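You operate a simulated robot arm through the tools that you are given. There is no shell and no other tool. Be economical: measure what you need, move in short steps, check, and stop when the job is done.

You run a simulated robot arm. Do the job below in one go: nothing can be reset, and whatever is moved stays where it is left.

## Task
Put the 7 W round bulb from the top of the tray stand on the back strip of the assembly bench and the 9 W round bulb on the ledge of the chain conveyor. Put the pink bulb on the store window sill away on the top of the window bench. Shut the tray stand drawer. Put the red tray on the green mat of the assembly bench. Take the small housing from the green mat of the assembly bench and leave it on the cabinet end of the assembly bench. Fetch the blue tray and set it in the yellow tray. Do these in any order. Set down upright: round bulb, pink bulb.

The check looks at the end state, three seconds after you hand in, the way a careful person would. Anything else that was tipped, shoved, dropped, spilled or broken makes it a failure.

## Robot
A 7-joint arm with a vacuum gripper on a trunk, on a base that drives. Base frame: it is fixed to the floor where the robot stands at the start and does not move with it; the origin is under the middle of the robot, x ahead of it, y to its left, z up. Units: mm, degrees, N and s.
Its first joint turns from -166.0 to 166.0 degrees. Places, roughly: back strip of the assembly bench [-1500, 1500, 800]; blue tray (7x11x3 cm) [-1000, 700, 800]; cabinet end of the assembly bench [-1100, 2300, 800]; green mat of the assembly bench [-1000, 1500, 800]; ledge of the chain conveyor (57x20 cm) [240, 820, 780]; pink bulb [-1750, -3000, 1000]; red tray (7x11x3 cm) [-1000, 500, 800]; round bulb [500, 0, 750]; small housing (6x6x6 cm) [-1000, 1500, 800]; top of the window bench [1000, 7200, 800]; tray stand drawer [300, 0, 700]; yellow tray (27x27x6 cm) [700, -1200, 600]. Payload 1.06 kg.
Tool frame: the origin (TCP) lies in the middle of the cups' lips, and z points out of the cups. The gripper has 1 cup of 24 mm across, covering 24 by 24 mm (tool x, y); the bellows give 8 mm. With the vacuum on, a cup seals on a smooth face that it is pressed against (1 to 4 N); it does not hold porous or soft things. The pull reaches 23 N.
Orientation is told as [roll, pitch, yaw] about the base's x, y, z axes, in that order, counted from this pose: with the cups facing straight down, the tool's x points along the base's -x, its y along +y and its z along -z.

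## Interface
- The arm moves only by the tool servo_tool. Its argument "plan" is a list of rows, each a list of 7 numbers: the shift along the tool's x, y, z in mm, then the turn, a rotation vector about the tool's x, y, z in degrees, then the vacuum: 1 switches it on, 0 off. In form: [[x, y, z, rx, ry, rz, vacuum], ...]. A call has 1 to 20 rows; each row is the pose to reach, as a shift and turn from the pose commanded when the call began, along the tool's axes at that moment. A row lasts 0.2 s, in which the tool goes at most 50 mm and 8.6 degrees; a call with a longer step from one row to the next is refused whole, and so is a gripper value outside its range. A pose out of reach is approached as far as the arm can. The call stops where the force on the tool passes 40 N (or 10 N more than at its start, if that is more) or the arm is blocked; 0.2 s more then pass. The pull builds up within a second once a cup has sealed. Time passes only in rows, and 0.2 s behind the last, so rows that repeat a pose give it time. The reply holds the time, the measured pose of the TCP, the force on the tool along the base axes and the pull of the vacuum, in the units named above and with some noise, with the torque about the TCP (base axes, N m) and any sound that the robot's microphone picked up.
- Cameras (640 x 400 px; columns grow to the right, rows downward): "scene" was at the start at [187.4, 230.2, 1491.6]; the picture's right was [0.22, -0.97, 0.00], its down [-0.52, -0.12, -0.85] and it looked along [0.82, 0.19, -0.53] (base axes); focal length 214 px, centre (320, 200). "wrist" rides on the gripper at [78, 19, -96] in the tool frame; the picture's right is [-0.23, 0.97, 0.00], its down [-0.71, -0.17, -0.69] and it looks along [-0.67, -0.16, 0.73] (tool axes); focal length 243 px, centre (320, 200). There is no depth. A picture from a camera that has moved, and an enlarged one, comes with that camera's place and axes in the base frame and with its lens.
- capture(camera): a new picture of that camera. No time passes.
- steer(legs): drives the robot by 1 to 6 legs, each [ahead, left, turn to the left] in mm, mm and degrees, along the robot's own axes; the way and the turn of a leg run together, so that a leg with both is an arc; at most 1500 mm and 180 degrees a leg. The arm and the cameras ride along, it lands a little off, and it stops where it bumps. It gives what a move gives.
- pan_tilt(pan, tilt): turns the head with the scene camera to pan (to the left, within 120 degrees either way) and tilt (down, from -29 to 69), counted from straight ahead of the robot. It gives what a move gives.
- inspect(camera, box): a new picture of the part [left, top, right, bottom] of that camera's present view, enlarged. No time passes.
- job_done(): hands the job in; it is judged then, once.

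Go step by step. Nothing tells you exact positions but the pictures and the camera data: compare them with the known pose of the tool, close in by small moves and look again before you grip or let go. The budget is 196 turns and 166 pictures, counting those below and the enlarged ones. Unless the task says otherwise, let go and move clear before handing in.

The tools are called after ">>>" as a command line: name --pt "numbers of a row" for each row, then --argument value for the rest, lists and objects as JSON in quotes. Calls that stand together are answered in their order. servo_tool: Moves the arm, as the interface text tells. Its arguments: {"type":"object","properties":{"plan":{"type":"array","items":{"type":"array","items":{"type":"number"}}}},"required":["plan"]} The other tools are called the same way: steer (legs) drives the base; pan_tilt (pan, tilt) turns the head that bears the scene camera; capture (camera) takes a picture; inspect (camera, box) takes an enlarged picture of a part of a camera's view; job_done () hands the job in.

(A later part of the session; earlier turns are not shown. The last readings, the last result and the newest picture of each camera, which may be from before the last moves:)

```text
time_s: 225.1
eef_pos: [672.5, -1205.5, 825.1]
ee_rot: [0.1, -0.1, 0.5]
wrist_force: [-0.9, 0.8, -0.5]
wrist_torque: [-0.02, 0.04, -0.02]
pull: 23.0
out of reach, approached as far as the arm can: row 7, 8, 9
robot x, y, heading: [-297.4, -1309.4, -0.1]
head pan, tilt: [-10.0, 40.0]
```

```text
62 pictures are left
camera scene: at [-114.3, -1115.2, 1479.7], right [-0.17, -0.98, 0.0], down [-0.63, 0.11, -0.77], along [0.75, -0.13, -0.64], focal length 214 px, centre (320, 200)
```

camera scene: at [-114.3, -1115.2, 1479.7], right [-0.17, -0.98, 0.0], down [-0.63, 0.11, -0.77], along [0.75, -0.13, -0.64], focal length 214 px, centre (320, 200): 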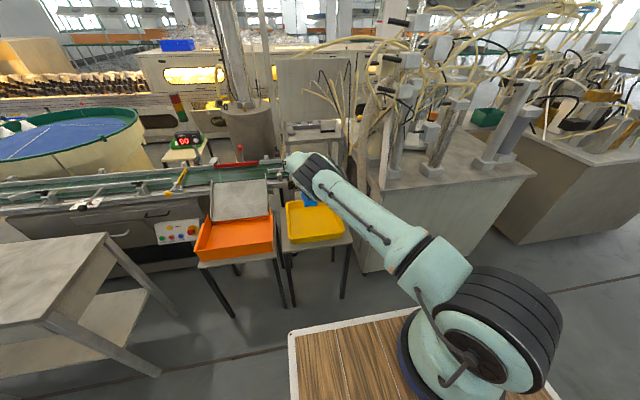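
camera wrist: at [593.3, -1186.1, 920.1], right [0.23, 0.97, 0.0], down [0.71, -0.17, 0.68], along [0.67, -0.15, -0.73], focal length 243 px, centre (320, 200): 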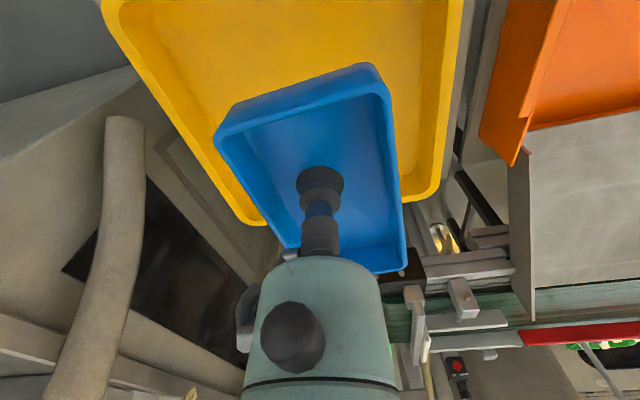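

>>> servo_tool --pt "0 0 -20 0 0 8 1" --pt "0 0 -20 0 0 16 1" --pt "0 0 -20 0 0 24 1" --pt "0 0 -20 0 0 32 1" --pt "0 0 -20 0 0 40 1" --pt "-25 0 10 0 0 40 1" --pt "-25 0 40 0 0 40 1" --pt "-25 0 70 0 0 40 1" --pt "-25 0 70 0 0 40 1"

>>> capture --camera "scene"

```text
time_s: 227.1
eef_pos: [654.3, -1213.7, 800.1]
ee_rot: [0.1, 0.1, -39.6]
wrist_force: [-0.1, 0.1, -0.5]
wrist_torque: [-0.02, 0.0, 0.02]
pull: 22.6
out of reach, approached as far as the arm can: row 6, 7, 8, 9
robot x, y, heading: [-301.1, -1311.5, -0.0]
head pan, tilt: [-10.0, 40.0]
```

```text
61 pictures are left
camera scene: at [-114.3, -1115.2, 1479.7], right [-0.17, -0.98, 0.0], down [-0.63, 0.11, -0.77], along [0.75, -0.13, -0.64], focal length 214 px, centre (320, 200)
```

scene: 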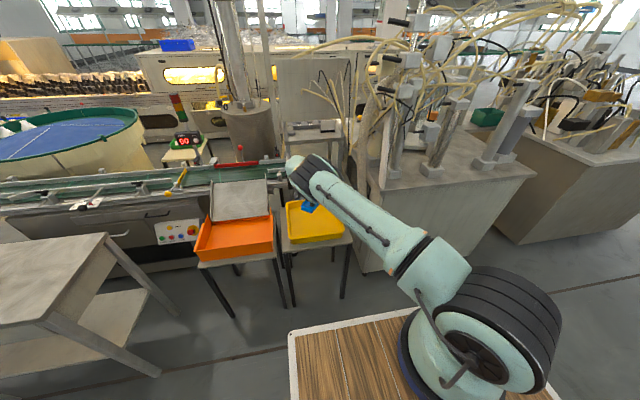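

The geometry looks like a joint-limited reach at this low height; I'll raise, back off, and swing the arm far left then return to reset the elbow posture before a closer, in-plane approach.

>>> servo_tool --pt "20 0 -45 0 0 -8 1" --pt "40 0 -90 0 0 -16 1" --pt "60 0 -135 0 0 -24 1" --pt "80 0 -180 0 0 -32 1" --pt "100 0 -220 0 0 -40 1" --pt "120 0 -260 0 0 -40 1" --pt "140 0 -300 0 0 -40 1" --pt "160 0 -340 0 0 -40 1" --pt "160 0 -350 0 0 -40 1"

>>> steer --legs '[[-350, 0, 0]]'

>>> pan_tilt --pan -120 --tilt 40

```text
time_s: 229.1
eef_pos: [535.3, -1116.8, 1149.4]
ee_rot: [0.1, 0.1, 0.5]
wrist_force: [-0.8, 0.8, -1.8]
wrist_torque: [-0.02, -0.02, 0.0]
pull: 22.9
robot x, y, heading: [-294.8, -1311.5, -0.0]
head pan, tilt: [-10.0, 40.0]
```

```text
time_s: 231.3
eef_pos: [189.5, -1115.6, 1148.4]
ee_rot: [0.1, 0.0, 0.4]
wrist_force: [-0.3, 0.3, -1.7]
wrist_torque: [0.03, 0.0, 0.0]
pull: 22.4
robot x, y, heading: [-642.2, -1307.7, 0.3]
head pan, tilt: [-10.0, 40.0]
```

```text
time_s: 233.2
eef_pos: [190.6, -1115.8, 1149.0]
ee_rot: [0.2, 0.0, 0.4]
wrist_force: [0.0, 0.0, -1.5]
wrist_torque: [-0.04, -0.04, -0.01]
pull: 22.3
robot x, y, heading: [-647.0, -1312.9, -0.0]
head pan, tilt: [-120.0, 40.0]
```

>>> servo_tool --pt "19 36 0 0 0 0 1" --pt "38 72 0 0 0 0 1" --pt "58 109 0 0 0 0 1" --pt "77 145 0 0 0 0 1" --pt "96 182 0 0 0 0 1" --pt "116 218 0 0 0 0 1" --pt "135 255 0 0 0 0 1" --pt "172 273 0 0 0 0 1" --pt "209 291 0 0 0 0 1" --pt "246 310 0 0 0 0 1" --pt "283 328 0 0 0 0 1" --pt "320 346 0 0 0 0 1" --pt "355 365 0 0 0 0 1" --pt "392 357 0 0 0 0 1" --pt "428 349 0 0 0 0 1" --pt "464 341 0 0 0 0 1" --pt "500 333 0 0 0 0 1" --pt "535 325 0 0 0 0 1" --pt "535 325 0 0 0 0 1"

>>> servo_tool --pt "-40 0 0 0 0 0 1" --pt "-80 0 0 0 0 0 1" --pt "-120 -5 0 0 0 0 1" --pt "-150 -40 0 0 0 0 1" --pt "-180 -80 0 0 0 0 1" --pt "-205 -120 0 0 0 0 1" --pt "-230 -160 0 0 0 0 1" --pt "-255 -200 0 0 0 0 1" --pt "-275 -240 0 0 0 0 1" --pt "-295 -280 0 0 0 0 1" --pt "-315 -320 0 0 0 0 1" --pt "-335 -360 0 0 0 0 1" --pt "-350 -400 0 0 0 0 1" --pt "-360 -440 0 0 0 0 1" --pt "-370 -480 0 0 0 0 1" --pt "-375 -520 0 0 0 0 1" --pt "-380 -560 0 0 0 0 1" --pt "-380 -580 0 0 0 0 1"

>>> pan_tilt --pan 0 --tilt 30

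>>> capture --camera "scene"

```text
time_s: 236.9
eef_pos: [-201.2, -810.7, 1136.7]
ee_rot: [-1.1, -0.4, -11.0]
wrist_force: [-0.1, -1.1, -0.4]
wrist_torque: [-0.01, 0.02, 0.0]
pull: 22.9
robot x, y, heading: [-644.7, -1310.8, -0.1]
head pan, tilt: [-120.0, 40.0]
stopped in row 18: the arm was blocked; the commanded pose is now the measured one
```

```text
time_s: 240.7
eef_pos: [52.1, -1450.5, 1154.8]
ee_rot: [-0.8, -0.8, -10.5]
wrist_force: [-0.6, -0.7, -1.0]
wrist_torque: [-0.06, 0.02, -0.02]
pull: 22.6
robot x, y, heading: [-640.4, -1310.6, 0.2]
head pan, tilt: [-120.0, 40.0]
```

```text
time_s: 242.7
eef_pos: [52.3, -1450.6, 1154.8]
ee_rot: [-0.7, -0.5, -10.4]
wrist_force: [0.0, 0.0, -1.2]
wrist_torque: [-0.02, 0.03, 0.0]
pull: 23.1
robot x, y, heading: [-642.2, -1310.0, -0.1]
head pan, tilt: [0.0, 30.0]
```

```text
60 pictures are left
camera scene: at [-452.8, -1100.8, 1495.1], right [0.0, -1.0, 0.0], down [-0.5, 0.0, -0.87], along [0.87, 0.0, -0.5], focal length 214 px, centre (320, 200)
```

scene: 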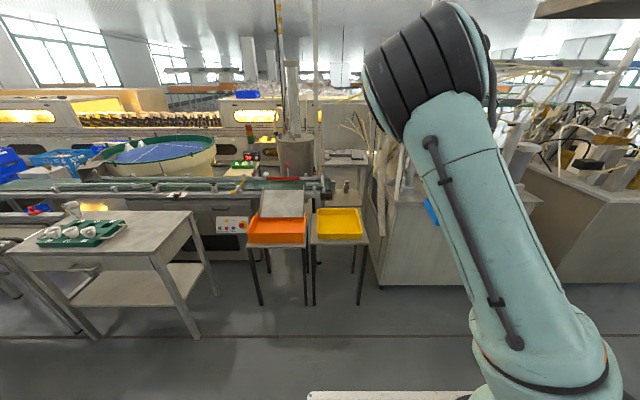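

>>> pan_tilt --pan -120 --tilt 40

>>> servo_tool --pt "-10 45 0 0 0 0 1" --pt "-20 90 0 0 0 0 1" --pt "-30 135 0 0 0 0 1" --pt "-35 180 0 0 0 -2 1" --pt "-35 225 0 0 0 -4 1" --pt "-35 270 0 0 0 -6 1" --pt "-30 315 0 0 0 -8 1" --pt "-20 360 0 0 0 -10 1" --pt "-5 400 0 0 0 -10 1" --pt "10 440 0 0 0 -10 1" --pt "10 440 0 0 0 -10 1"

>>> pan_tilt --pan 0 --tilt 30

>>> capture --camera "scene"

```text
time_s: 244.7
eef_pos: [52.0, -1449.8, 1153.9]
ee_rot: [-0.7, -0.7, -10.4]
wrist_force: [-0.2, -0.8, -0.4]
wrist_torque: [-0.04, 0.01, 0.05]
pull: 23.3
robot x, y, heading: [-644.3, -1309.4, -0.0]
head pan, tilt: [-120.0, 40.0]
```

```text
time_s: 247.1
eef_pos: [123.5, -1018.6, 1149.8]
ee_rot: [-0.9, -0.5, -0.6]
wrist_force: [0.0, -0.2, -0.1]
wrist_torque: [0.0, 0.0, -0.04]
pull: 22.8
robot x, y, heading: [-644.7, -1309.9, -0.2]
head pan, tilt: [-120.0, 40.0]
```

```text
time_s: 249.1
eef_pos: [123.8, -1019.0, 1149.1]
ee_rot: [-0.9, -0.5, -0.6]
wrist_force: [-0.3, -0.1, -0.4]
wrist_torque: [-0.06, 0.02, 0.01]
pull: 23.0
robot x, y, heading: [-643.2, -1312.6, -0.1]
head pan, tilt: [0.0, 30.0]
```

```text
59 pictures are left
camera scene: at [-452.8, -1100.7, 1495.1], right [0.0, -1.0, 0.0], down [-0.5, 0.0, -0.87], along [0.87, 0.0, -0.5], focal length 214 px, centre (320, 200)
```

scene: 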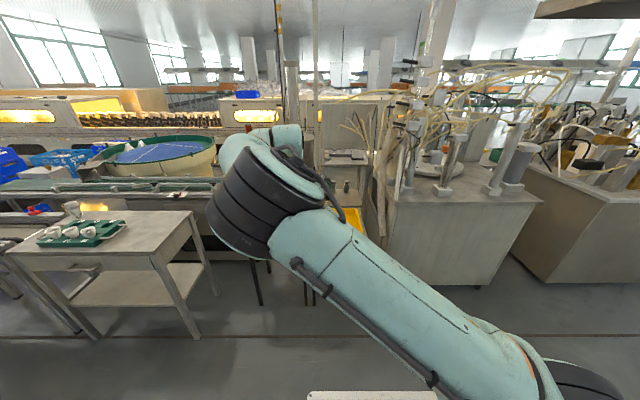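

The elbow flipped to the left side when I picked the trays. I'll swing the TCP far right and down in the open aisle to flip it back to the good (right/up) posture.

>>> servo_tool --pt "10 -45 0 0 0 0 1" --pt "20 -90 0 0 0 0 1" --pt "30 -135 0 0 0 0 1" --pt "40 -180 0 0 0 0 1" --pt "50 -225 0 0 0 0 1" --pt "60 -270 0 0 0 0 1" --pt "70 -315 0 0 0 0 1" --pt "80 -360 0 0 0 0 1" --pt "90 -405 0 0 0 0 1" --pt "100 -450 0 0 0 0 1" --pt "120 -490 0 0 0 0 1" --pt "140 -530 0 0 0 0 1" --pt "160 -570 0 0 0 0 1" --pt "180 -610 0 0 0 0 1" --pt "200 -650 0 0 0 0 1" --pt "200 -650 0 0 0 0 1"

>>> servo_tool --pt "0 -20 20 0 0 0 1" --pt "0 -40 50 0 0 0 1" --pt "0 -60 80 0 0 0 1" --pt "0 -80 110 0 0 0 1" --pt "0 -100 140 0 0 0 1" --pt "0 -120 170 0 0 0 1" --pt "0 -120 200 0 0 0 1" --pt "0 -120 230 0 0 0 1" --pt "0 -120 230 0 0 0 1"

>>> capture --camera "scene"

```text
time_s: 252.5
eef_pos: [-81.7, -1668.6, 1154.8]
ee_rot: [-0.8, -0.5, -0.4]
wrist_force: [-0.4, 0.1, -2.0]
wrist_torque: [-0.02, 0.0, 0.04]
pull: 23.1
robot x, y, heading: [-641.6, -1312.7, 0.0]
head pan, tilt: [0.0, 30.0]
```

```text
time_s: 254.5
eef_pos: [-86.6, -1646.9, 962.8]
ee_rot: [-0.9, -0.5, -0.4]
wrist_force: [-1.3, 1.0, -1.4]
wrist_torque: [-0.01, 0.03, -0.02]
pull: 23.2
out of reach, approached as far as the arm can: row 1, 2, 3, 4, 5, 6, 7, 8, 9
robot x, y, heading: [-644.4, -1310.1, -0.2]
head pan, tilt: [0.0, 30.0]
```

```text
58 pictures are left
camera scene: at [-452.9, -1100.8, 1495.1], right [0.0, -1.0, 0.0], down [-0.5, 0.0, -0.87], along [0.87, 0.0, -0.5], focal length 214 px, centre (320, 200)
```

scene: 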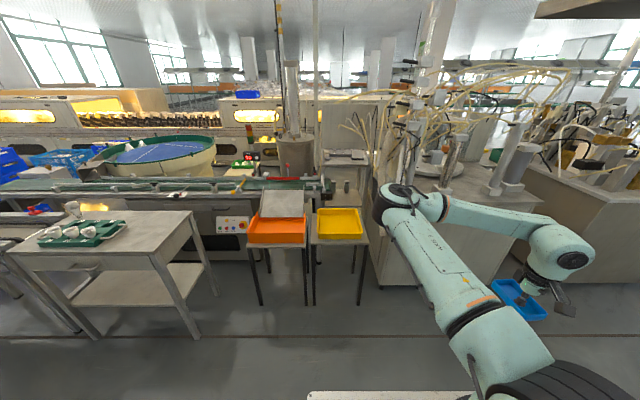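

I can see the arm clearly now: the elbow is forward with the forearm folded right. I'll try a trick: extend fully, roll the tool sideways (shared by two joints), retract and unroll, to shift the elbow plane.

>>> steer --legs '[[-250, 0, 0]]'

>>> servo_tool --pt "0 10 -40 0 0 0 1" --pt "-10 20 -80 0 0 0 1" --pt "-30 40 -120 0 0 0 1" --pt "-60 60 -150 0 0 0 1" --pt "-100 80 -170 0 0 0 1" --pt "-140 105 -187 0 0 0 1" --pt "-180 130 -187 0 0 0 1" --pt "-220 155 -187 0 0 0 1" --pt "-260 180 -187 0 0 0 1" --pt "-300 205 -187 0 0 0 1" --pt "-340 230 -187 0 0 0 1" --pt "-380 260 -187 0 0 0 1" --pt "-410 290 -187 0 0 0 1" --pt "-435 315 -187 0 0 0 1" --pt "-435 315 -187 0 0 0 1"

>>> servo_tool --pt "0 0 0 -8 0 0 1" --pt "0 0 0 -16 0 0 1" --pt "0 0 0 -24 0 0 1" --pt "0 0 0 -32 0 0 1" --pt "0 0 0 -40 0 0 1" --pt "0 0 0 -48 0 0 1" --pt "0 0 0 -56 0 0 1" --pt "45 0 0 -56 0 0 1" --pt "90 0 0 -56 0 0 1" --pt "135 0 0 -56 0 0 1" --pt "180 0 0 -56 0 0 1" --pt "225 0 0 -56 0 0 1" --pt "260 0 0 -56 0 0 1" --pt "260 0 0 -48 0 0 1" --pt "260 0 0 -40 0 0 1" --pt "260 0 0 -32 0 0 1" --pt "260 0 0 -24 0 0 1" --pt "260 0 0 -16 0 0 1" --pt "260 0 0 -8 0 0 1" --pt "260 0 0 0 0 0 1"

>>> capture --camera "scene"

```text
time_s: 256.3
eef_pos: [-333.5, -1645.2, 960.9]
ee_rot: [-0.9, -0.4, -0.5]
wrist_force: [-0.1, 0.0, -1.6]
wrist_torque: [-0.03, 0.0, -0.03]
pull: 23.0
robot x, y, heading: [-892.2, -1311.5, -0.1]
head pan, tilt: [0.0, 30.0]
```

```text
refused: row 6 steps farther than a row can; nothing moved
```

```text
time_s: 260.7
eef_pos: [-642.9, -1690.1, 1055.3]
ee_rot: [-17.1, -10.0, -12.6]
wrist_force: [0.2, -0.2, -1.6]
wrist_torque: [0.0, 0.01, -0.02]
pull: 23.0
out of reach, approached as far as the arm can: row 1, 2, 3, 4, 5, 6, 7, 8, 9, 10, 11, 12, 13, 14, 15, 16, 17
robot x, y, heading: [-889.2, -1311.7, -0.0]
head pan, tilt: [0.0, 30.0]
stopped in row 20: the arm was blocked; the commanded pose is now the measured one
```

```text
57 pictures are left
camera scene: at [-700.2, -1100.7, 1495.1], right [0.0, -1.0, 0.0], down [-0.5, 0.0, -0.87], along [0.87, 0.0, -0.5], focal length 214 px, centre (320, 200)
```

scene: 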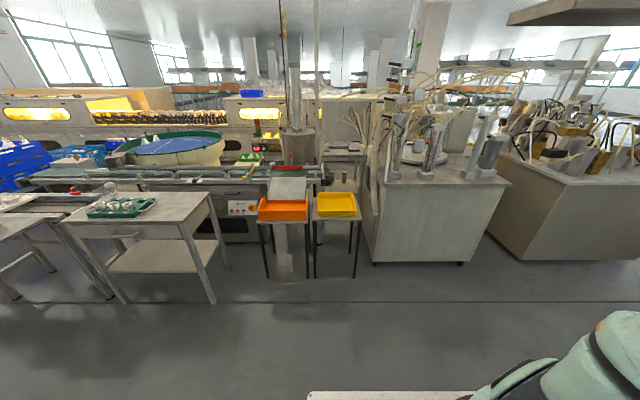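

The middle call was refused so the roll ran from the wrong pose; checking how the arm looks now.

>>> pan_tilt --pan -60 --tilt 35

>>> capture --camera "scene"

>>> capture --camera "wrist"

```text
time_s: 262.0
eef_pos: [-642.2, -1690.9, 1055.7]
ee_rot: [-17.0, -10.0, -12.5]
wrist_force: [-0.2, 0.1, -1.3]
wrist_torque: [-0.04, 0.02, 0.03]
pull: 22.8
robot x, y, heading: [-891.0, -1311.6, 0.2]
head pan, tilt: [-60.0, 35.0]
```

```text
56 pictures are left
camera scene: at [-746.5, -1177.1, 1487.3], right [-0.87, -0.5, 0.0], down [-0.29, 0.5, -0.82], along [0.41, -0.71, -0.57], focal length 214 px, centre (320, 200)
```

scene: 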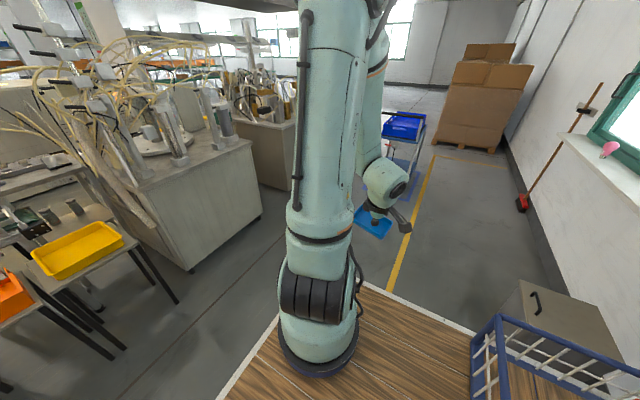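

```text
55 pictures are left
camera wrist: at [-723.2, -1625.1, 1126.9], right [0.47, 0.85, -0.24], down [0.57, -0.09, 0.82], along [0.67, -0.52, -0.52], focal length 243 px, centre (320, 200)
```

wrist: 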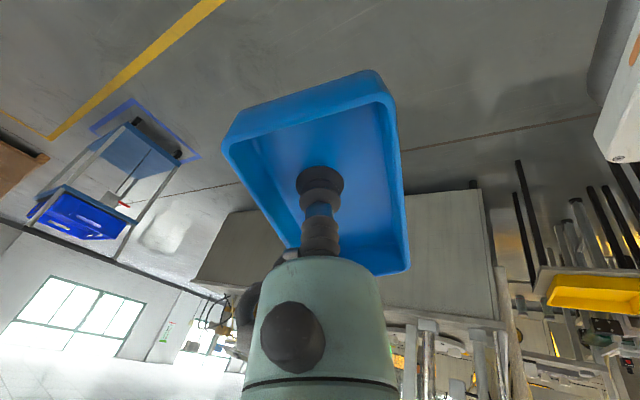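

Interesting: the elbow is now straight up with the forearm on the right side—a good posture. I'll level the tool first.

>>> servo_tool --pt "0 0 -20 -5.7 3.3 -4.2 1" --pt "0 0 -40 -11.4 6.6 -8.4 1" --pt "0 0 -60 -17 10 -12.5 1" --pt "0 0 -80 -17 10 -12.5 1" --pt "0 0 -80 -17 10 -12.5 1"

```text
time_s: 263.2
eef_pos: [-649.8, -1666.2, 1131.6]
ee_rot: [-0.5, 1.9, -1.7]
wrist_force: [-0.1, 0.4, -0.6]
wrist_torque: [-0.02, 0.03, -0.01]
pull: 23.1
robot x, y, heading: [-890.6, -1311.3, -0.3]
head pan, tilt: [-60.0, 35.0]
```

>>> servo_tool --pt "-44 -16 -5 -0.5 -1.9 -1.7 1" --pt "-89 -31 -10 -0.5 -1.9 -1.7 1" --pt "-134 -41 -15 -0.5 -1.9 -1.7 1" --pt "-179 -41 -15 -0.5 -1.9 -1.7 1" --pt "-224 -36 -15 -0.5 -1.9 -1.7 1" --pt "-269 -24 -15 -0.5 -1.9 -1.7 1" --pt "-309 -1 -15 -0.5 -1.9 -1.7 1" --pt "-347 29 -15 -0.5 -1.9 -1.7 1" --pt "-381 62 -15 -0.5 -1.9 -1.7 1" --pt "-411 99 -15 -0.5 -1.9 -1.7 1" --pt "-437 139 -15 -0.5 -1.9 -1.7 1" --pt "-459 181 -15 -0.5 -1.9 -1.7 1" --pt "-476 224 -15 -0.5 -1.9 -1.7 1" --pt "-487 269 -15 -0.5 -1.9 -1.7 1" --pt "-494 314 -15 -0.5 -1.9 -1.7 1" --pt "-494 314 -15 -0.5 -1.9 -1.7 1"

>>> pan_tilt --pan -30 --tilt 30

>>> capture --camera "scene"

```text
time_s: 266.6
eef_pos: [-147.9, -1365.8, 1128.4]
ee_rot: [-0.1, 0.0, 0.0]
wrist_force: [0.2, 0.5, -1.8]
wrist_torque: [0.02, -0.01, -0.01]
pull: 22.8
robot x, y, heading: [-891.6, -1312.8, -0.1]
head pan, tilt: [-60.0, 35.0]
```

```text
time_s: 267.6
eef_pos: [-147.0, -1366.7, 1130.3]
ee_rot: [-0.1, -0.1, 0.0]
wrist_force: [-0.1, -0.1, -2.1]
wrist_torque: [-0.06, -0.02, 0.0]
pull: 23.6
robot x, y, heading: [-889.6, -1314.3, -0.2]
head pan, tilt: [-30.0, 30.0]
```

```text
54 pictures are left
camera scene: at [-712.3, -1146.1, 1495.1], right [-0.5, -0.87, 0.0], down [-0.43, 0.25, -0.87], along [0.75, -0.43, -0.5], focal length 214 px, centre (320, 200)
```

scene: 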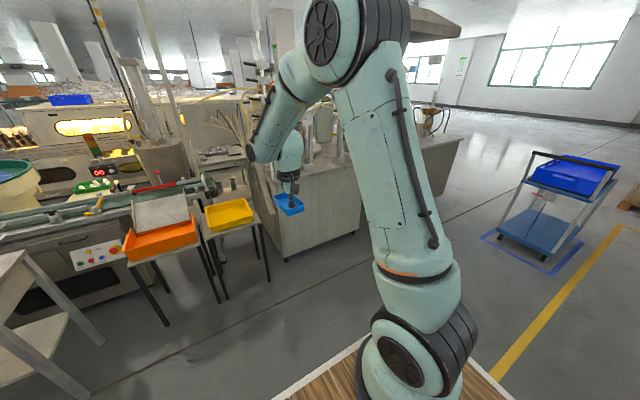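

Good elbow-up posture recovered. Test the descent here in free air to z≈625.

>>> servo_tool --pt "0 0 45 0 0 0 1" --pt "0 0 90 0 0 0 1" --pt "0 0 135 0 0 0 1" --pt "0 0 180 0 0 0 1" --pt "0 0 225 0 0 0 1" --pt "0 0 270 0 0 0 1" --pt "0 0 315 0 0 0 1" --pt "0 0 360 0 0 0 1" --pt "0 0 400 0 0 0 1" --pt "0 0 440 0 0 0 1" --pt "0 0 475 0 0 0 1" --pt "0 0 505 0 0 0 1" --pt "0 0 505 0 0 0 1"

>>> capture --camera "scene"

```text
time_s: 270.4
eef_pos: [-146.0, -1366.1, 621.1]
ee_rot: [-0.2, -0.1, 0.1]
wrist_force: [-0.2, 0.4, -1.4]
wrist_torque: [-0.02, -0.03, -0.02]
pull: 22.7
robot x, y, heading: [-889.6, -1312.2, 0.0]
head pan, tilt: [-30.0, 30.0]
```

```text
53 pictures are left
camera scene: at [-712.2, -1146.1, 1495.1], right [-0.5, -0.87, 0.0], down [-0.43, 0.25, -0.87], along [0.75, -0.43, -0.5], focal length 214 px, centre (320, 200)
```

scene: 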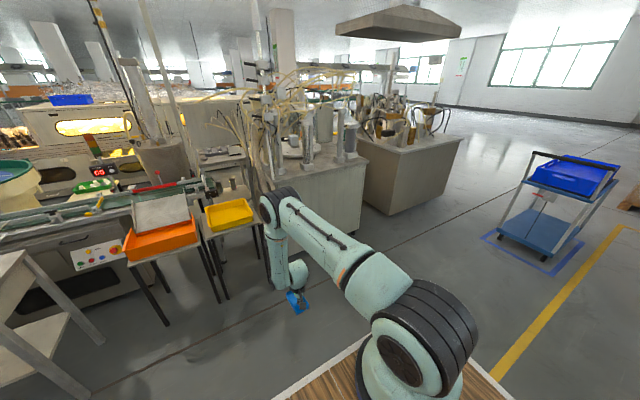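

It reaches 621 easily now. Raise, then drive in so the tool is over the yellow tray.

>>> servo_tool --pt "0 0 -45 0 0 0 1" --pt "0 0 -90 0 0 0 1" --pt "0 0 -135 0 0 0 1" --pt "0 0 -180 0 0 0 1" --pt "0 0 -225 0 0 0 1" --pt "0 0 -260 0 0 0 1" --pt "0 0 -260 0 0 0 1"

>>> steer --legs '[[500, 159, 0], [340, 0, 0]]'

>>> capture --camera "wrist"

>>> capture --camera "scene"

```text
time_s: 272.0
eef_pos: [-147.3, -1367.0, 883.2]
ee_rot: [-0.1, 0.1, 0.1]
wrist_force: [0.3, -0.3, -0.9]
wrist_torque: [-0.01, -0.02, -0.02]
pull: 22.9
robot x, y, heading: [-896.2, -1309.9, -0.0]
head pan, tilt: [-30.0, 30.0]
```

```text
time_s: 276.9
eef_pos: [696.1, -1202.4, 883.4]
ee_rot: [-0.2, -0.2, 0.5]
wrist_force: [0.3, 0.2, -1.3]
wrist_torque: [-0.02, 0.0, 0.01]
pull: 22.8
robot x, y, heading: [-48.8, -1149.4, 0.2]
head pan, tilt: [-30.0, 30.0]
```

```text
52 pictures are left
camera wrist: at [615.9, -1181.5, 978.7], right [0.23, 0.97, 0.0], down [0.71, -0.17, 0.69], along [0.67, -0.16, -0.73], focal length 243 px, centre (320, 200)
```

wrist: 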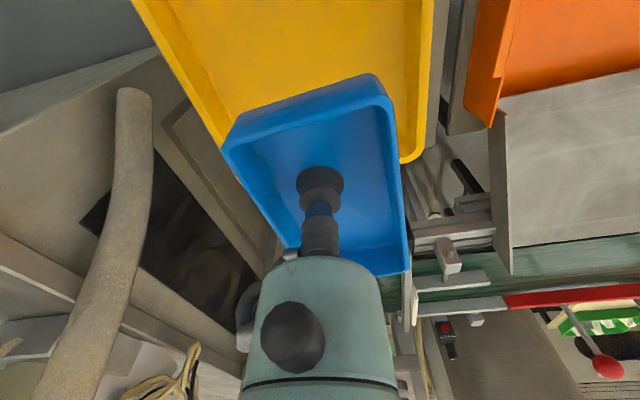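

```text
51 pictures are left
camera scene: at [128.4, -984.7, 1495.1], right [-0.5, -0.87, 0.0], down [-0.43, 0.25, -0.87], along [0.75, -0.43, -0.5], focal length 214 px, centre (320, 200)
```

scene: 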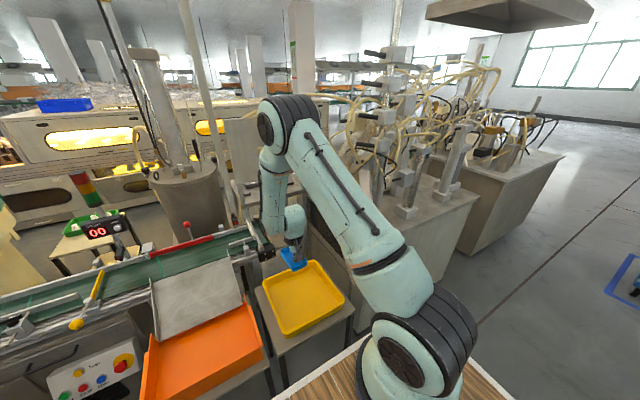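

>>> servo_tool --pt "6 -6 40 0 0 0 1" --pt "12 -8 85 0 0 0 1" --pt "12 -8 130 0 0 0 1" --pt "12 -8 160 0 0 0 1" --pt "12 -8 170 0 0 0 1" --pt "12 -8 170 0 0 0 1"

>>> capture --camera "wrist"

>>> inspect --camera "scene" --box '[220, 220, 380, 350]'

```text
time_s: 278.3
eef_pos: [683.7, -1211.8, 713.1]
ee_rot: [-0.1, -0.1, 0.3]
wrist_force: [-0.3, 0.3, -1.5]
wrist_torque: [0.01, -0.04, -0.01]
pull: 22.9
robot x, y, heading: [-48.7, -1152.7, 0.3]
head pan, tilt: [-30.0, 30.0]
```

```text
50 pictures are left
camera wrist: at [604.4, -1191.1, 809.0], right [0.23, 0.97, 0.0], down [0.71, -0.17, 0.69], along [0.67, -0.16, -0.73], focal length 243 px, centre (320, 200)
```

wrist: 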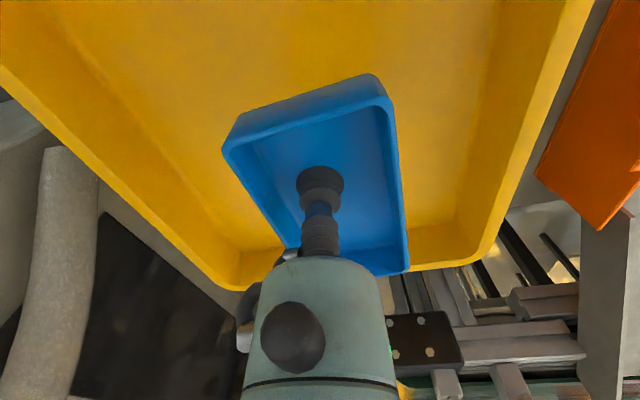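

```text
3.08 times, centred on (300, 285) of scene
camera zoom: at [128.4, -984.7, 1495.1], right [-0.5, -0.87, 0.0], down [-0.43, 0.25, -0.87], along [0.75, -0.43, -0.5], focal length 660 px, centre (382, -62)
```

zoom: 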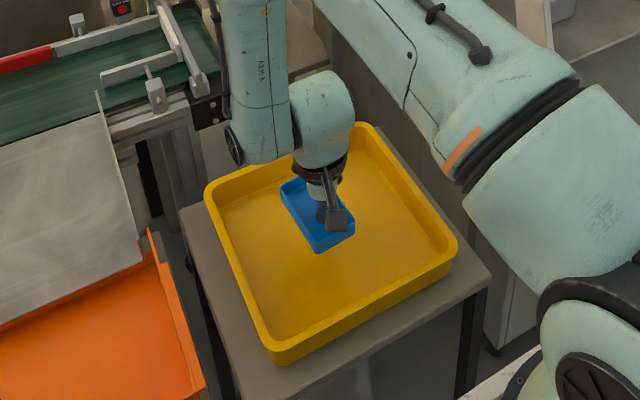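

>>> servo_tool --pt "10 0 15 0 0 0 1" --pt "20 0 30 0 0 0 1" --pt "20 0 45 0 0 0 1" --pt "20 0 55 0 0 0 1" --pt "20 0 55 0 0 0 1"

>>> capture --camera "wrist"

```text
time_s: 279.5
eef_pos: [663.2, -1211.9, 658.1]
ee_rot: [-0.1, -0.1, 0.3]
wrist_force: [0.5, 0.3, -0.7]
wrist_torque: [0.0, 0.0, 0.06]
pull: 22.7
robot x, y, heading: [-52.8, -1147.3, 0.2]
head pan, tilt: [-30.0, 30.0]
```

```text
48 pictures are left
camera wrist: at [584.2, -1191.4, 753.5], right [0.23, 0.97, 0.0], down [0.71, -0.17, 0.69], along [0.67, -0.16, -0.73], focal length 243 px, centre (320, 200)
```

wrist: 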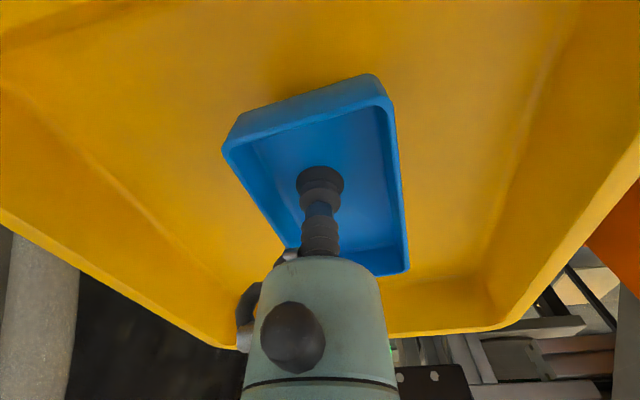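

>>> servo_tool --pt "0 0 6 0 0 0 1" --pt "0 0 12 0 0 0 1" --pt "0 0 16 0 0 0 1" --pt "0 0 16 0 0 0 1"

>>> servo_tool --pt "0 0 3 0 0 0 1" --pt "0 0 6 0 0 0 1" --pt "0 0 6 0 0 0 1"

>>> inspect --camera "wrist" --box '[200, 40, 440, 280]'

```text
time_s: 280.5
eef_pos: [663.1, -1212.4, 642.5]
ee_rot: [-0.1, 0.0, 0.4]
wrist_force: [0.0, -0.7, -1.3]
wrist_torque: [-0.05, 0.03, 0.0]
pull: 23.0
robot x, y, heading: [-53.6, -1149.0, 0.3]
head pan, tilt: [-30.0, 30.0]
```

```text
time_s: 281.3
eef_pos: [662.0, -1210.7, 636.5]
ee_rot: [-0.1, 0.0, 0.4]
wrist_force: [0.1, 0.3, -0.9]
wrist_torque: [-0.02, 0.01, 0.01]
pull: 22.8
robot x, y, heading: [-52.0, -1150.8, 0.3]
head pan, tilt: [-30.0, 30.0]
```

```text
1.67 times, centred on (320, 160) of wrist
camera zoom: at [584.1, -1190.4, 732.0], right [0.23, 0.97, 0.0], down [0.71, -0.17, 0.69], along [0.67, -0.16, -0.73], focal length 404 px, centre (320, 267)
```

zoom: 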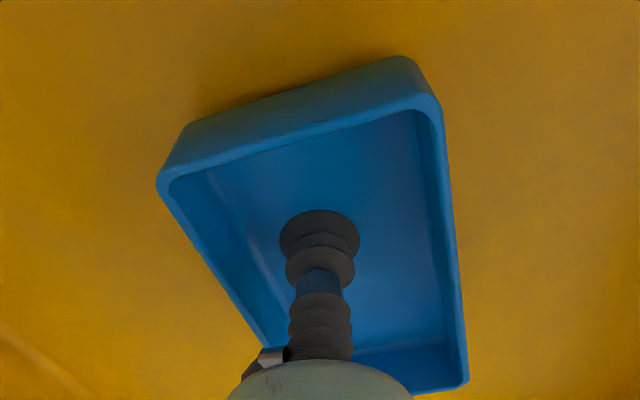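

Contact shadow is closing. Continue in small steps.

>>> servo_tool --pt "0 0 3 0 0 0 1" --pt "0 0 6 0 0 0 1" --pt "0 0 6 0 0 0 1"

>>> servo_tool --pt "0 0 2 0 0 0 1" --pt "0 0 4 0 0 0 1" --pt "0 0 4 0 0 0 1"

```text
time_s: 282.1
eef_pos: [663.6, -1211.3, 630.2]
ee_rot: [0.0, -0.1, 0.4]
wrist_force: [-1.2, -1.1, 4.2]
wrist_torque: [0.01, 0.01, 0.03]
pull: 22.7
robot x, y, heading: [-51.4, -1152.0, 0.1]
head pan, tilt: [-30.0, 30.0]
```

```text
time_s: 282.9
eef_pos: [663.9, -1211.4, 626.0]
ee_rot: [-0.2, -0.2, 0.3]
wrist_force: [1.2, -3.4, 11.2]
wrist_torque: [0.08, 0.01, -0.02]
pull: 23.1
robot x, y, heading: [-48.7, -1151.7, 0.5]
head pan, tilt: [-30.0, 30.0]
```

Contact. Ease, release, and rise.

>>> servo_tool --pt "0 0 -3 0 0 0 1" --pt "0 0 -3 0 0 0 0" --pt "0 0 -3 0 0 0 0" --pt "0 0 -3 0 0 0 0" --pt "0 0 -3 0 0 0 0" --pt "0 0 -3 0 0 0 0" --pt "0 0 -10 0 0 0 0" --pt "0 0 -25 0 0 0 0" --pt "0 0 -65 0 0 0 0" --pt "0 0 -110 0 0 0 0" --pt "0 0 -155 0 0 0 0" --pt "0 0 -200 0 0 0 0" --pt "0 0 -245 0 0 0 0" --pt "0 0 -290 0 0 0 0" --pt "0 0 -335 0 0 0 0" --pt "0 0 -380 0 0 0 0" --pt "0 0 -425 0 0 0 0" --pt "0 0 -470 0 0 0 0" --pt "0 0 -500 0 0 0 0"

>>> capture --camera "scene"

```text
time_s: 286.9
eef_pos: [663.6, -1210.4, 1126.3]
ee_rot: [-0.2, 0.0, 0.5]
wrist_force: [0.2, 0.1, 0.7]
wrist_torque: [0.0, 0.02, 0.02]
pull: 0.2
robot x, y, heading: [-50.8, -1150.0, 0.2]
head pan, tilt: [-30.0, 30.0]
```

```text
46 pictures are left
camera scene: at [128.7, -984.7, 1495.0], right [-0.5, -0.87, 0.0], down [-0.43, 0.25, -0.87], along [0.75, -0.43, -0.5], focal length 214 px, centre (320, 200)
```

scene: 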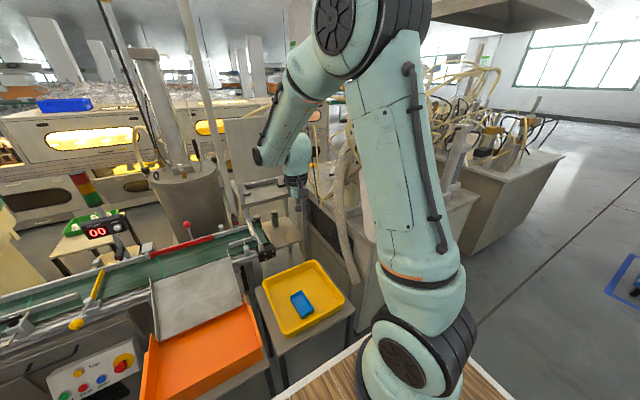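

Blue tray sits in the yellow tray. Now tuck the arm and drive to the window sill for the pink bulb.

>>> servo_tool --pt "40 0 0 0 0 0 0" --pt "80 0 0 0 0 0 0" --pt "120 0 0 0 0 0 0" --pt "150 0 0 0 0 0 0" --pt "150 0 0 0 0 0 0"

>>> steer --legs '[[-450, 0, 0], [0, -550, 0], [0, 0, 180], [140, 0, 0], [0, 1350, 0]]'

>>> pan_tilt --pan 0 --tilt 30

>>> capture --camera "scene"

>>> capture --camera "wrist"

```text
time_s: 288.1
eef_pos: [511.8, -1210.3, 1126.8]
ee_rot: [-0.1, 0.0, 0.3]
wrist_force: [-0.1, 0.4, 0.3]
wrist_torque: [-0.02, 0.01, 0.0]
pull: 0.0
robot x, y, heading: [-48.9, -1147.1, 0.4]
head pan, tilt: [-30.0, 30.0]
```

```text
time_s: 308.1
eef_pos: [-1192.1, -2978.5, 1126.2]
ee_rot: [0.0, -0.1, 179.4]
wrist_force: [-1.3, 0.4, -0.1]
wrist_torque: [0.0, 0.0, -0.02]
pull: 0.1
robot x, y, heading: [-631.2, -3050.6, 179.2]
head pan, tilt: [-30.0, 30.0]
```

```text
time_s: 309.1
eef_pos: [-1193.7, -2978.8, 1126.9]
ee_rot: [0.0, -0.1, 179.3]
wrist_force: [-0.7, -0.1, -0.8]
wrist_torque: [-0.01, 0.01, 0.04]
pull: 0.1
robot x, y, heading: [-632.5, -3048.6, 179.3]
head pan, tilt: [0.0, 30.0]
```

```text
45 pictures are left
camera scene: at [-825.6, -3255.4, 1495.1], right [0.01, 1.0, 0.0], down [0.5, -0.01, -0.87], along [-0.87, 0.01, -0.5], focal length 214 px, centre (320, 200)
```

scene: 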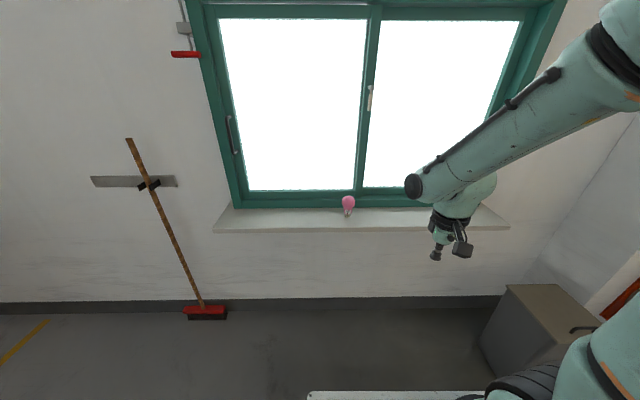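

```text
44 pictures are left
camera wrist: at [-1114.8, -2997.3, 1222.3], right [-0.25, -0.97, 0.0], down [-0.71, 0.18, 0.69], along [-0.66, 0.17, -0.73], focal length 243 px, centre (320, 200)
```

wrist: 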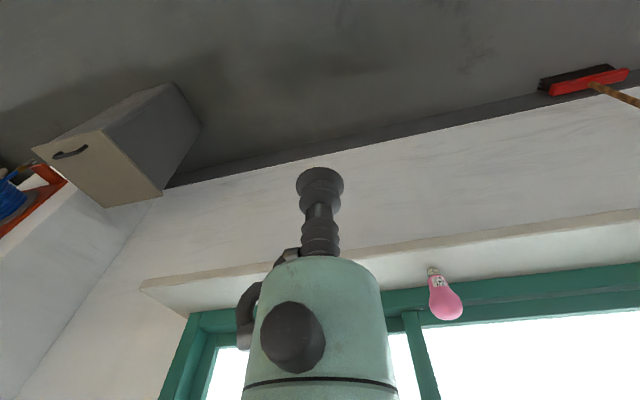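

Pink bulb triangulates to about (-1638,-3122), globe centre z≈1010. Drive closer and look again.

>>> steer --legs '[[220, 110, 0.7]]'

>>> capture --camera "scene"

>>> capture --camera "wrist"

```text
time_s: 310.8
eef_pos: [-1411.9, -3093.7, 1127.8]
ee_rot: [-0.1, -0.2, -179.9]
wrist_force: [-1.5, 0.2, -0.1]
wrist_torque: [-0.03, -0.04, -0.02]
pull: 0.1
robot x, y, heading: [-858.0, -3155.1, -179.9]
head pan, tilt: [0.0, 30.0]
```

```text
43 pictures are left
camera scene: at [-1041.5, -3365.9, 1495.1], right [0.0, 1.0, 0.0], down [0.5, 0.0, -0.87], along [-0.87, 0.0, -0.5], focal length 214 px, centre (320, 200)
```

scene: 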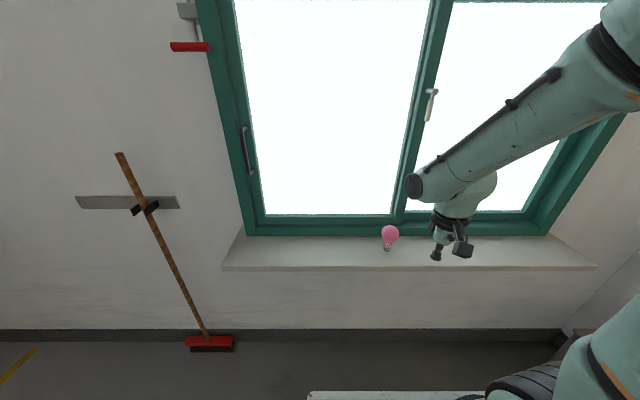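

```text
42 pictures are left
camera wrist: at [-1334.3, -3111.7, 1222.3], right [-0.23, -0.97, 0.0], down [-0.71, 0.17, 0.69], along [-0.67, 0.16, -0.73], focal length 243 px, centre (320, 200)
```

wrist: 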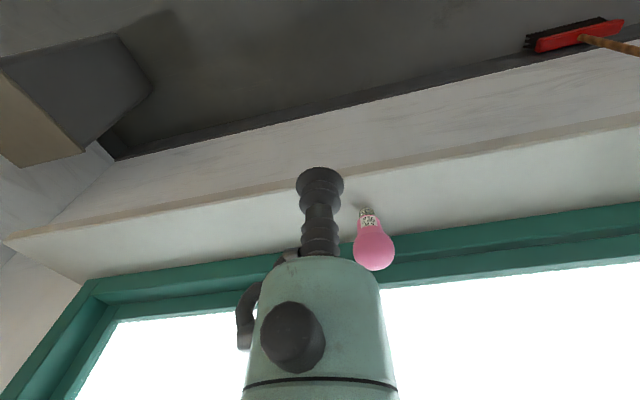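

>>> servo_tool --pt "-45 5 0 0 0 0 0" --pt "-90 10 0 0 0 0 0" --pt "-135 15 0 0 0 0 0" --pt "-180 20 0 0 0 0 0" --pt "-215 24 15 0 0 0 0" --pt "-227 25 45 0 0 0 0" --pt "-227 25 60 0 0 0 0" --pt "-227 25 60 0 0 0 0"

>>> capture --camera "wrist"

>>> inspect --camera "scene" --box '[300, 140, 540, 290]'

```text
time_s: 312.6
eef_pos: [-1639.2, -3119.5, 1066.3]
ee_rot: [-0.1, 0.0, -179.9]
wrist_force: [-0.6, -0.4, -0.1]
wrist_torque: [-0.02, -0.02, 0.01]
pull: 0.1
robot x, y, heading: [-847.9, -3151.9, -179.8]
head pan, tilt: [0.0, 30.0]
```

```text
41 pictures are left
camera wrist: at [-1560.9, -3136.2, 1161.9], right [-0.23, -0.97, 0.0], down [-0.71, 0.17, 0.69], along [-0.67, 0.16, -0.73], focal length 243 px, centre (320, 200)
```

wrist: 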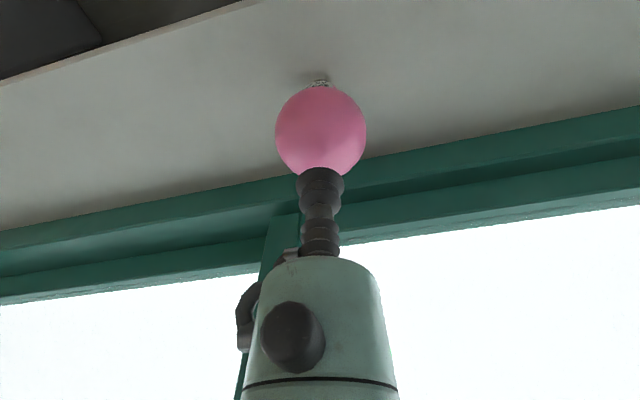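

```text
2.67 times, centred on (420, 215) of scene
camera zoom: at [-1041.4, -3365.9, 1495.1], right [0.0, 1.0, 0.0], down [0.5, 0.0, -0.87], along [-0.87, 0.0, -0.5], focal length 572 px, centre (53, 160)
```

zoom: 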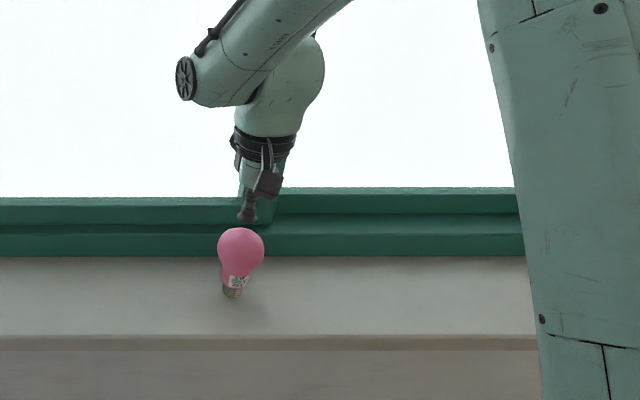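

>>> servo_tool --pt "0 0 10 0 0 0 1" --pt "0 0 16 0 0 0 1" --pt "0 0 20 0 0 0 1" --pt "0 0 22 0 0 0 1" --pt "0 0 22 0 0 0 1"

```text
time_s: 313.8
eef_pos: [-1638.9, -3119.8, 1043.7]
ee_rot: [0.0, -0.1, -179.9]
wrist_force: [0.6, 0.0, -0.1]
wrist_torque: [0.05, -0.01, -0.03]
pull: 22.5
robot x, y, heading: [-851.5, -3158.2, -180.0]
head pan, tilt: [0.0, 30.0]
```

Pink bulb held. Lift, retract, back off the sill and drive up the aisle.

>>> servo_tool --pt "0 0 -15 0 0 0 1" --pt "0 0 -55 0 0 0 1" --pt "10 0 -95 0 0 0 1" --pt "50 0 -105 0 0 0 1" --pt "95 0 -105 0 0 0 1" --pt "140 0 -105 0 0 0 1" --pt "185 0 -105 0 0 0 1" --pt "230 0 -105 0 0 0 1" --pt "230 0 -105 0 0 0 1"

>>> steer --legs '[[-400, 0, 0], [0, 0, -90], [1500, 0, 0], [1500, 0, 0]]'

>>> capture --camera "scene"

```text
time_s: 315.8
eef_pos: [-1408.4, -3119.0, 1147.9]
ee_rot: [0.0, 0.0, -179.8]
wrist_force: [-1.1, 0.0, 0.2]
wrist_torque: [-0.01, -0.01, 0.02]
pull: 23.0
robot x, y, heading: [-851.0, -3156.6, -180.1]
head pan, tilt: [0.0, 30.0]
```

```text
time_s: 319.7
eef_pos: [-966.7, -2930.0, 1148.1]
ee_rot: [-0.2, 0.0, 160.1]
wrist_force: [0.0, -0.9, -0.8]
wrist_torque: [0.02, 0.03, -0.02]
pull: 23.3
robot x, y, heading: [-455.4, -3155.7, 160.2]
head pan, tilt: [0.0, 30.0]
stopped in leg 2: the robot was blocked; the commanded pose is now the measured one
```

```text
39 pictures are left
camera scene: at [-704.9, -3287.7, 1495.1], right [0.34, 0.94, 0.0], down [0.47, -0.17, -0.87], along [-0.81, 0.29, -0.5], focal length 214 px, centre (320, 200)
```

scene: 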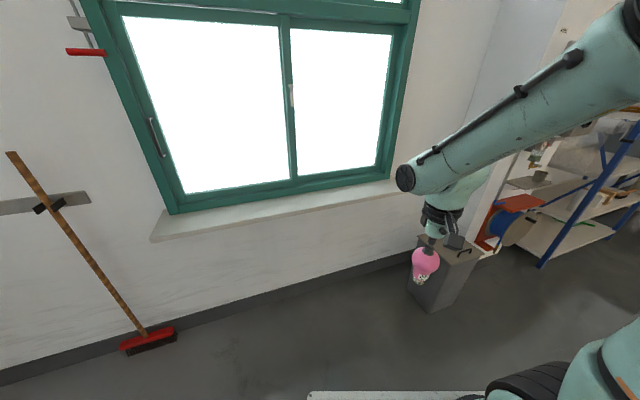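

The turn bumped something at the rear-left, probably the trolley. Strafe away to the right and look back at it.

>>> steer --legs '[[0, -550, 0]]'

>>> pan_tilt --pan 110 --tilt 35

>>> capture --camera "scene"

```text
time_s: 322.9
eef_pos: [-775.6, -2402.6, 1148.4]
ee_rot: [-0.1, 0.0, 160.2]
wrist_force: [0.9, 0.0, -1.6]
wrist_torque: [0.02, -0.01, 0.01]
pull: 22.8
robot x, y, heading: [-261.9, -2628.7, 160.3]
head pan, tilt: [0.0, 30.0]
```

```text
time_s: 324.8
eef_pos: [-774.3, -2403.0, 1148.3]
ee_rot: [-0.1, 0.0, 160.2]
wrist_force: [-0.3, 0.0, 0.1]
wrist_torque: [0.01, 0.0, 0.01]
pull: 22.8
robot x, y, heading: [-262.2, -2631.4, 160.3]
head pan, tilt: [110.0, 35.0]
```

```text
38 pictures are left
camera scene: at [-429.4, -2878.5, 1487.3], right [-1.0, 0.0, 0.0], down [0.0, 0.57, -0.82], along [0.0, -0.82, -0.57], focal length 214 px, centre (320, 200)
```

scene: 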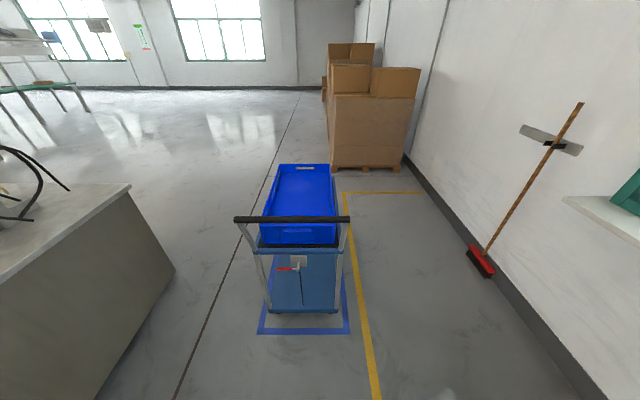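

The trolley still sits squarely in its marking. Now turn toward the far end and drive.

>>> steer --legs '[[0, 0, -70.3], [0, 130, 0], [1500, 0, 0], [1000, 0, 0]]'

>>> pan_tilt --pan 0 --tilt 25

>>> capture --camera "scene"

```text
time_s: 340.8
eef_pos: [-354.8, 409.7, 1148.4]
ee_rot: [0.0, 0.0, 89.8]
wrist_force: [-0.1, 0.8, -0.4]
wrist_torque: [-0.01, 0.03, -0.01]
pull: 22.9
robot x, y, heading: [-397.6, -146.1, 89.7]
head pan, tilt: [110.0, 35.0]
```

```text
time_s: 342.7
eef_pos: [-356.0, 408.9, 1148.6]
ee_rot: [-0.2, 0.0, 89.8]
wrist_force: [0.1, 0.5, -0.9]
wrist_torque: [0.0, 0.01, 0.01]
pull: 23.0
robot x, y, heading: [-395.9, -148.9, 89.7]
head pan, tilt: [0.0, 25.0]
```

```text
37 pictures are left
camera scene: at [-605.6, 45.8, 1503.0], right [1.0, -0.01, 0.0], down [0.0, -0.42, -0.91], along [0.0, 0.91, -0.42], focal length 214 px, centre (320, 200)
```

scene: 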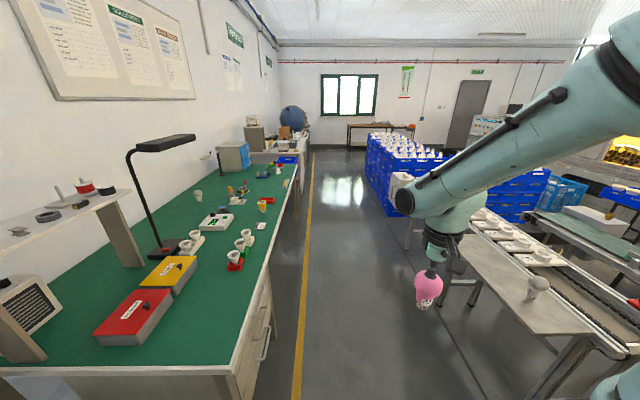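

All earlier placements look intact. Continue up the aisle toward the window bench.

>>> steer --legs '[[1500, 0, 0.2], [1500, 0, 0], [1500, 0, 0], [500, 0, 0]]'

>>> pan_tilt --pan -20 --tilt 25

>>> capture --camera "scene"

```text
time_s: 366.6
eef_pos: [-283.6, 5389.0, 1148.6]
ee_rot: [-0.1, 0.0, 88.3]
wrist_force: [-0.1, 0.8, -0.5]
wrist_torque: [-0.03, -0.02, -0.01]
pull: 23.0
robot x, y, heading: [-339.8, 4828.3, 87.9]
head pan, tilt: [0.0, 25.0]
```

```text
time_s: 367.5
eef_pos: [-284.4, 5387.1, 1149.3]
ee_rot: [-0.1, 0.0, 88.5]
wrist_force: [0.1, -0.7, 0.1]
wrist_torque: [-0.02, 0.01, 0.0]
pull: 22.6
robot x, y, heading: [-337.1, 4835.6, 88.3]
head pan, tilt: [-20.0, 25.0]
```

```text
36 pictures are left
camera scene: at [-512.7, 5024.8, 1503.1], right [0.93, -0.37, 0.0], down [-0.16, -0.39, -0.91], along [0.33, 0.84, -0.42], focal length 214 px, centre (320, 200)
```

scene: 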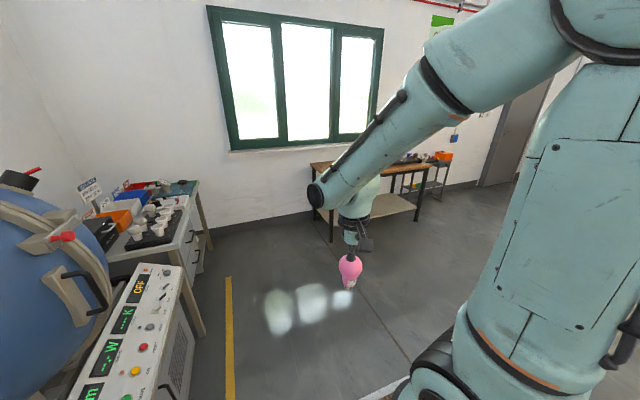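

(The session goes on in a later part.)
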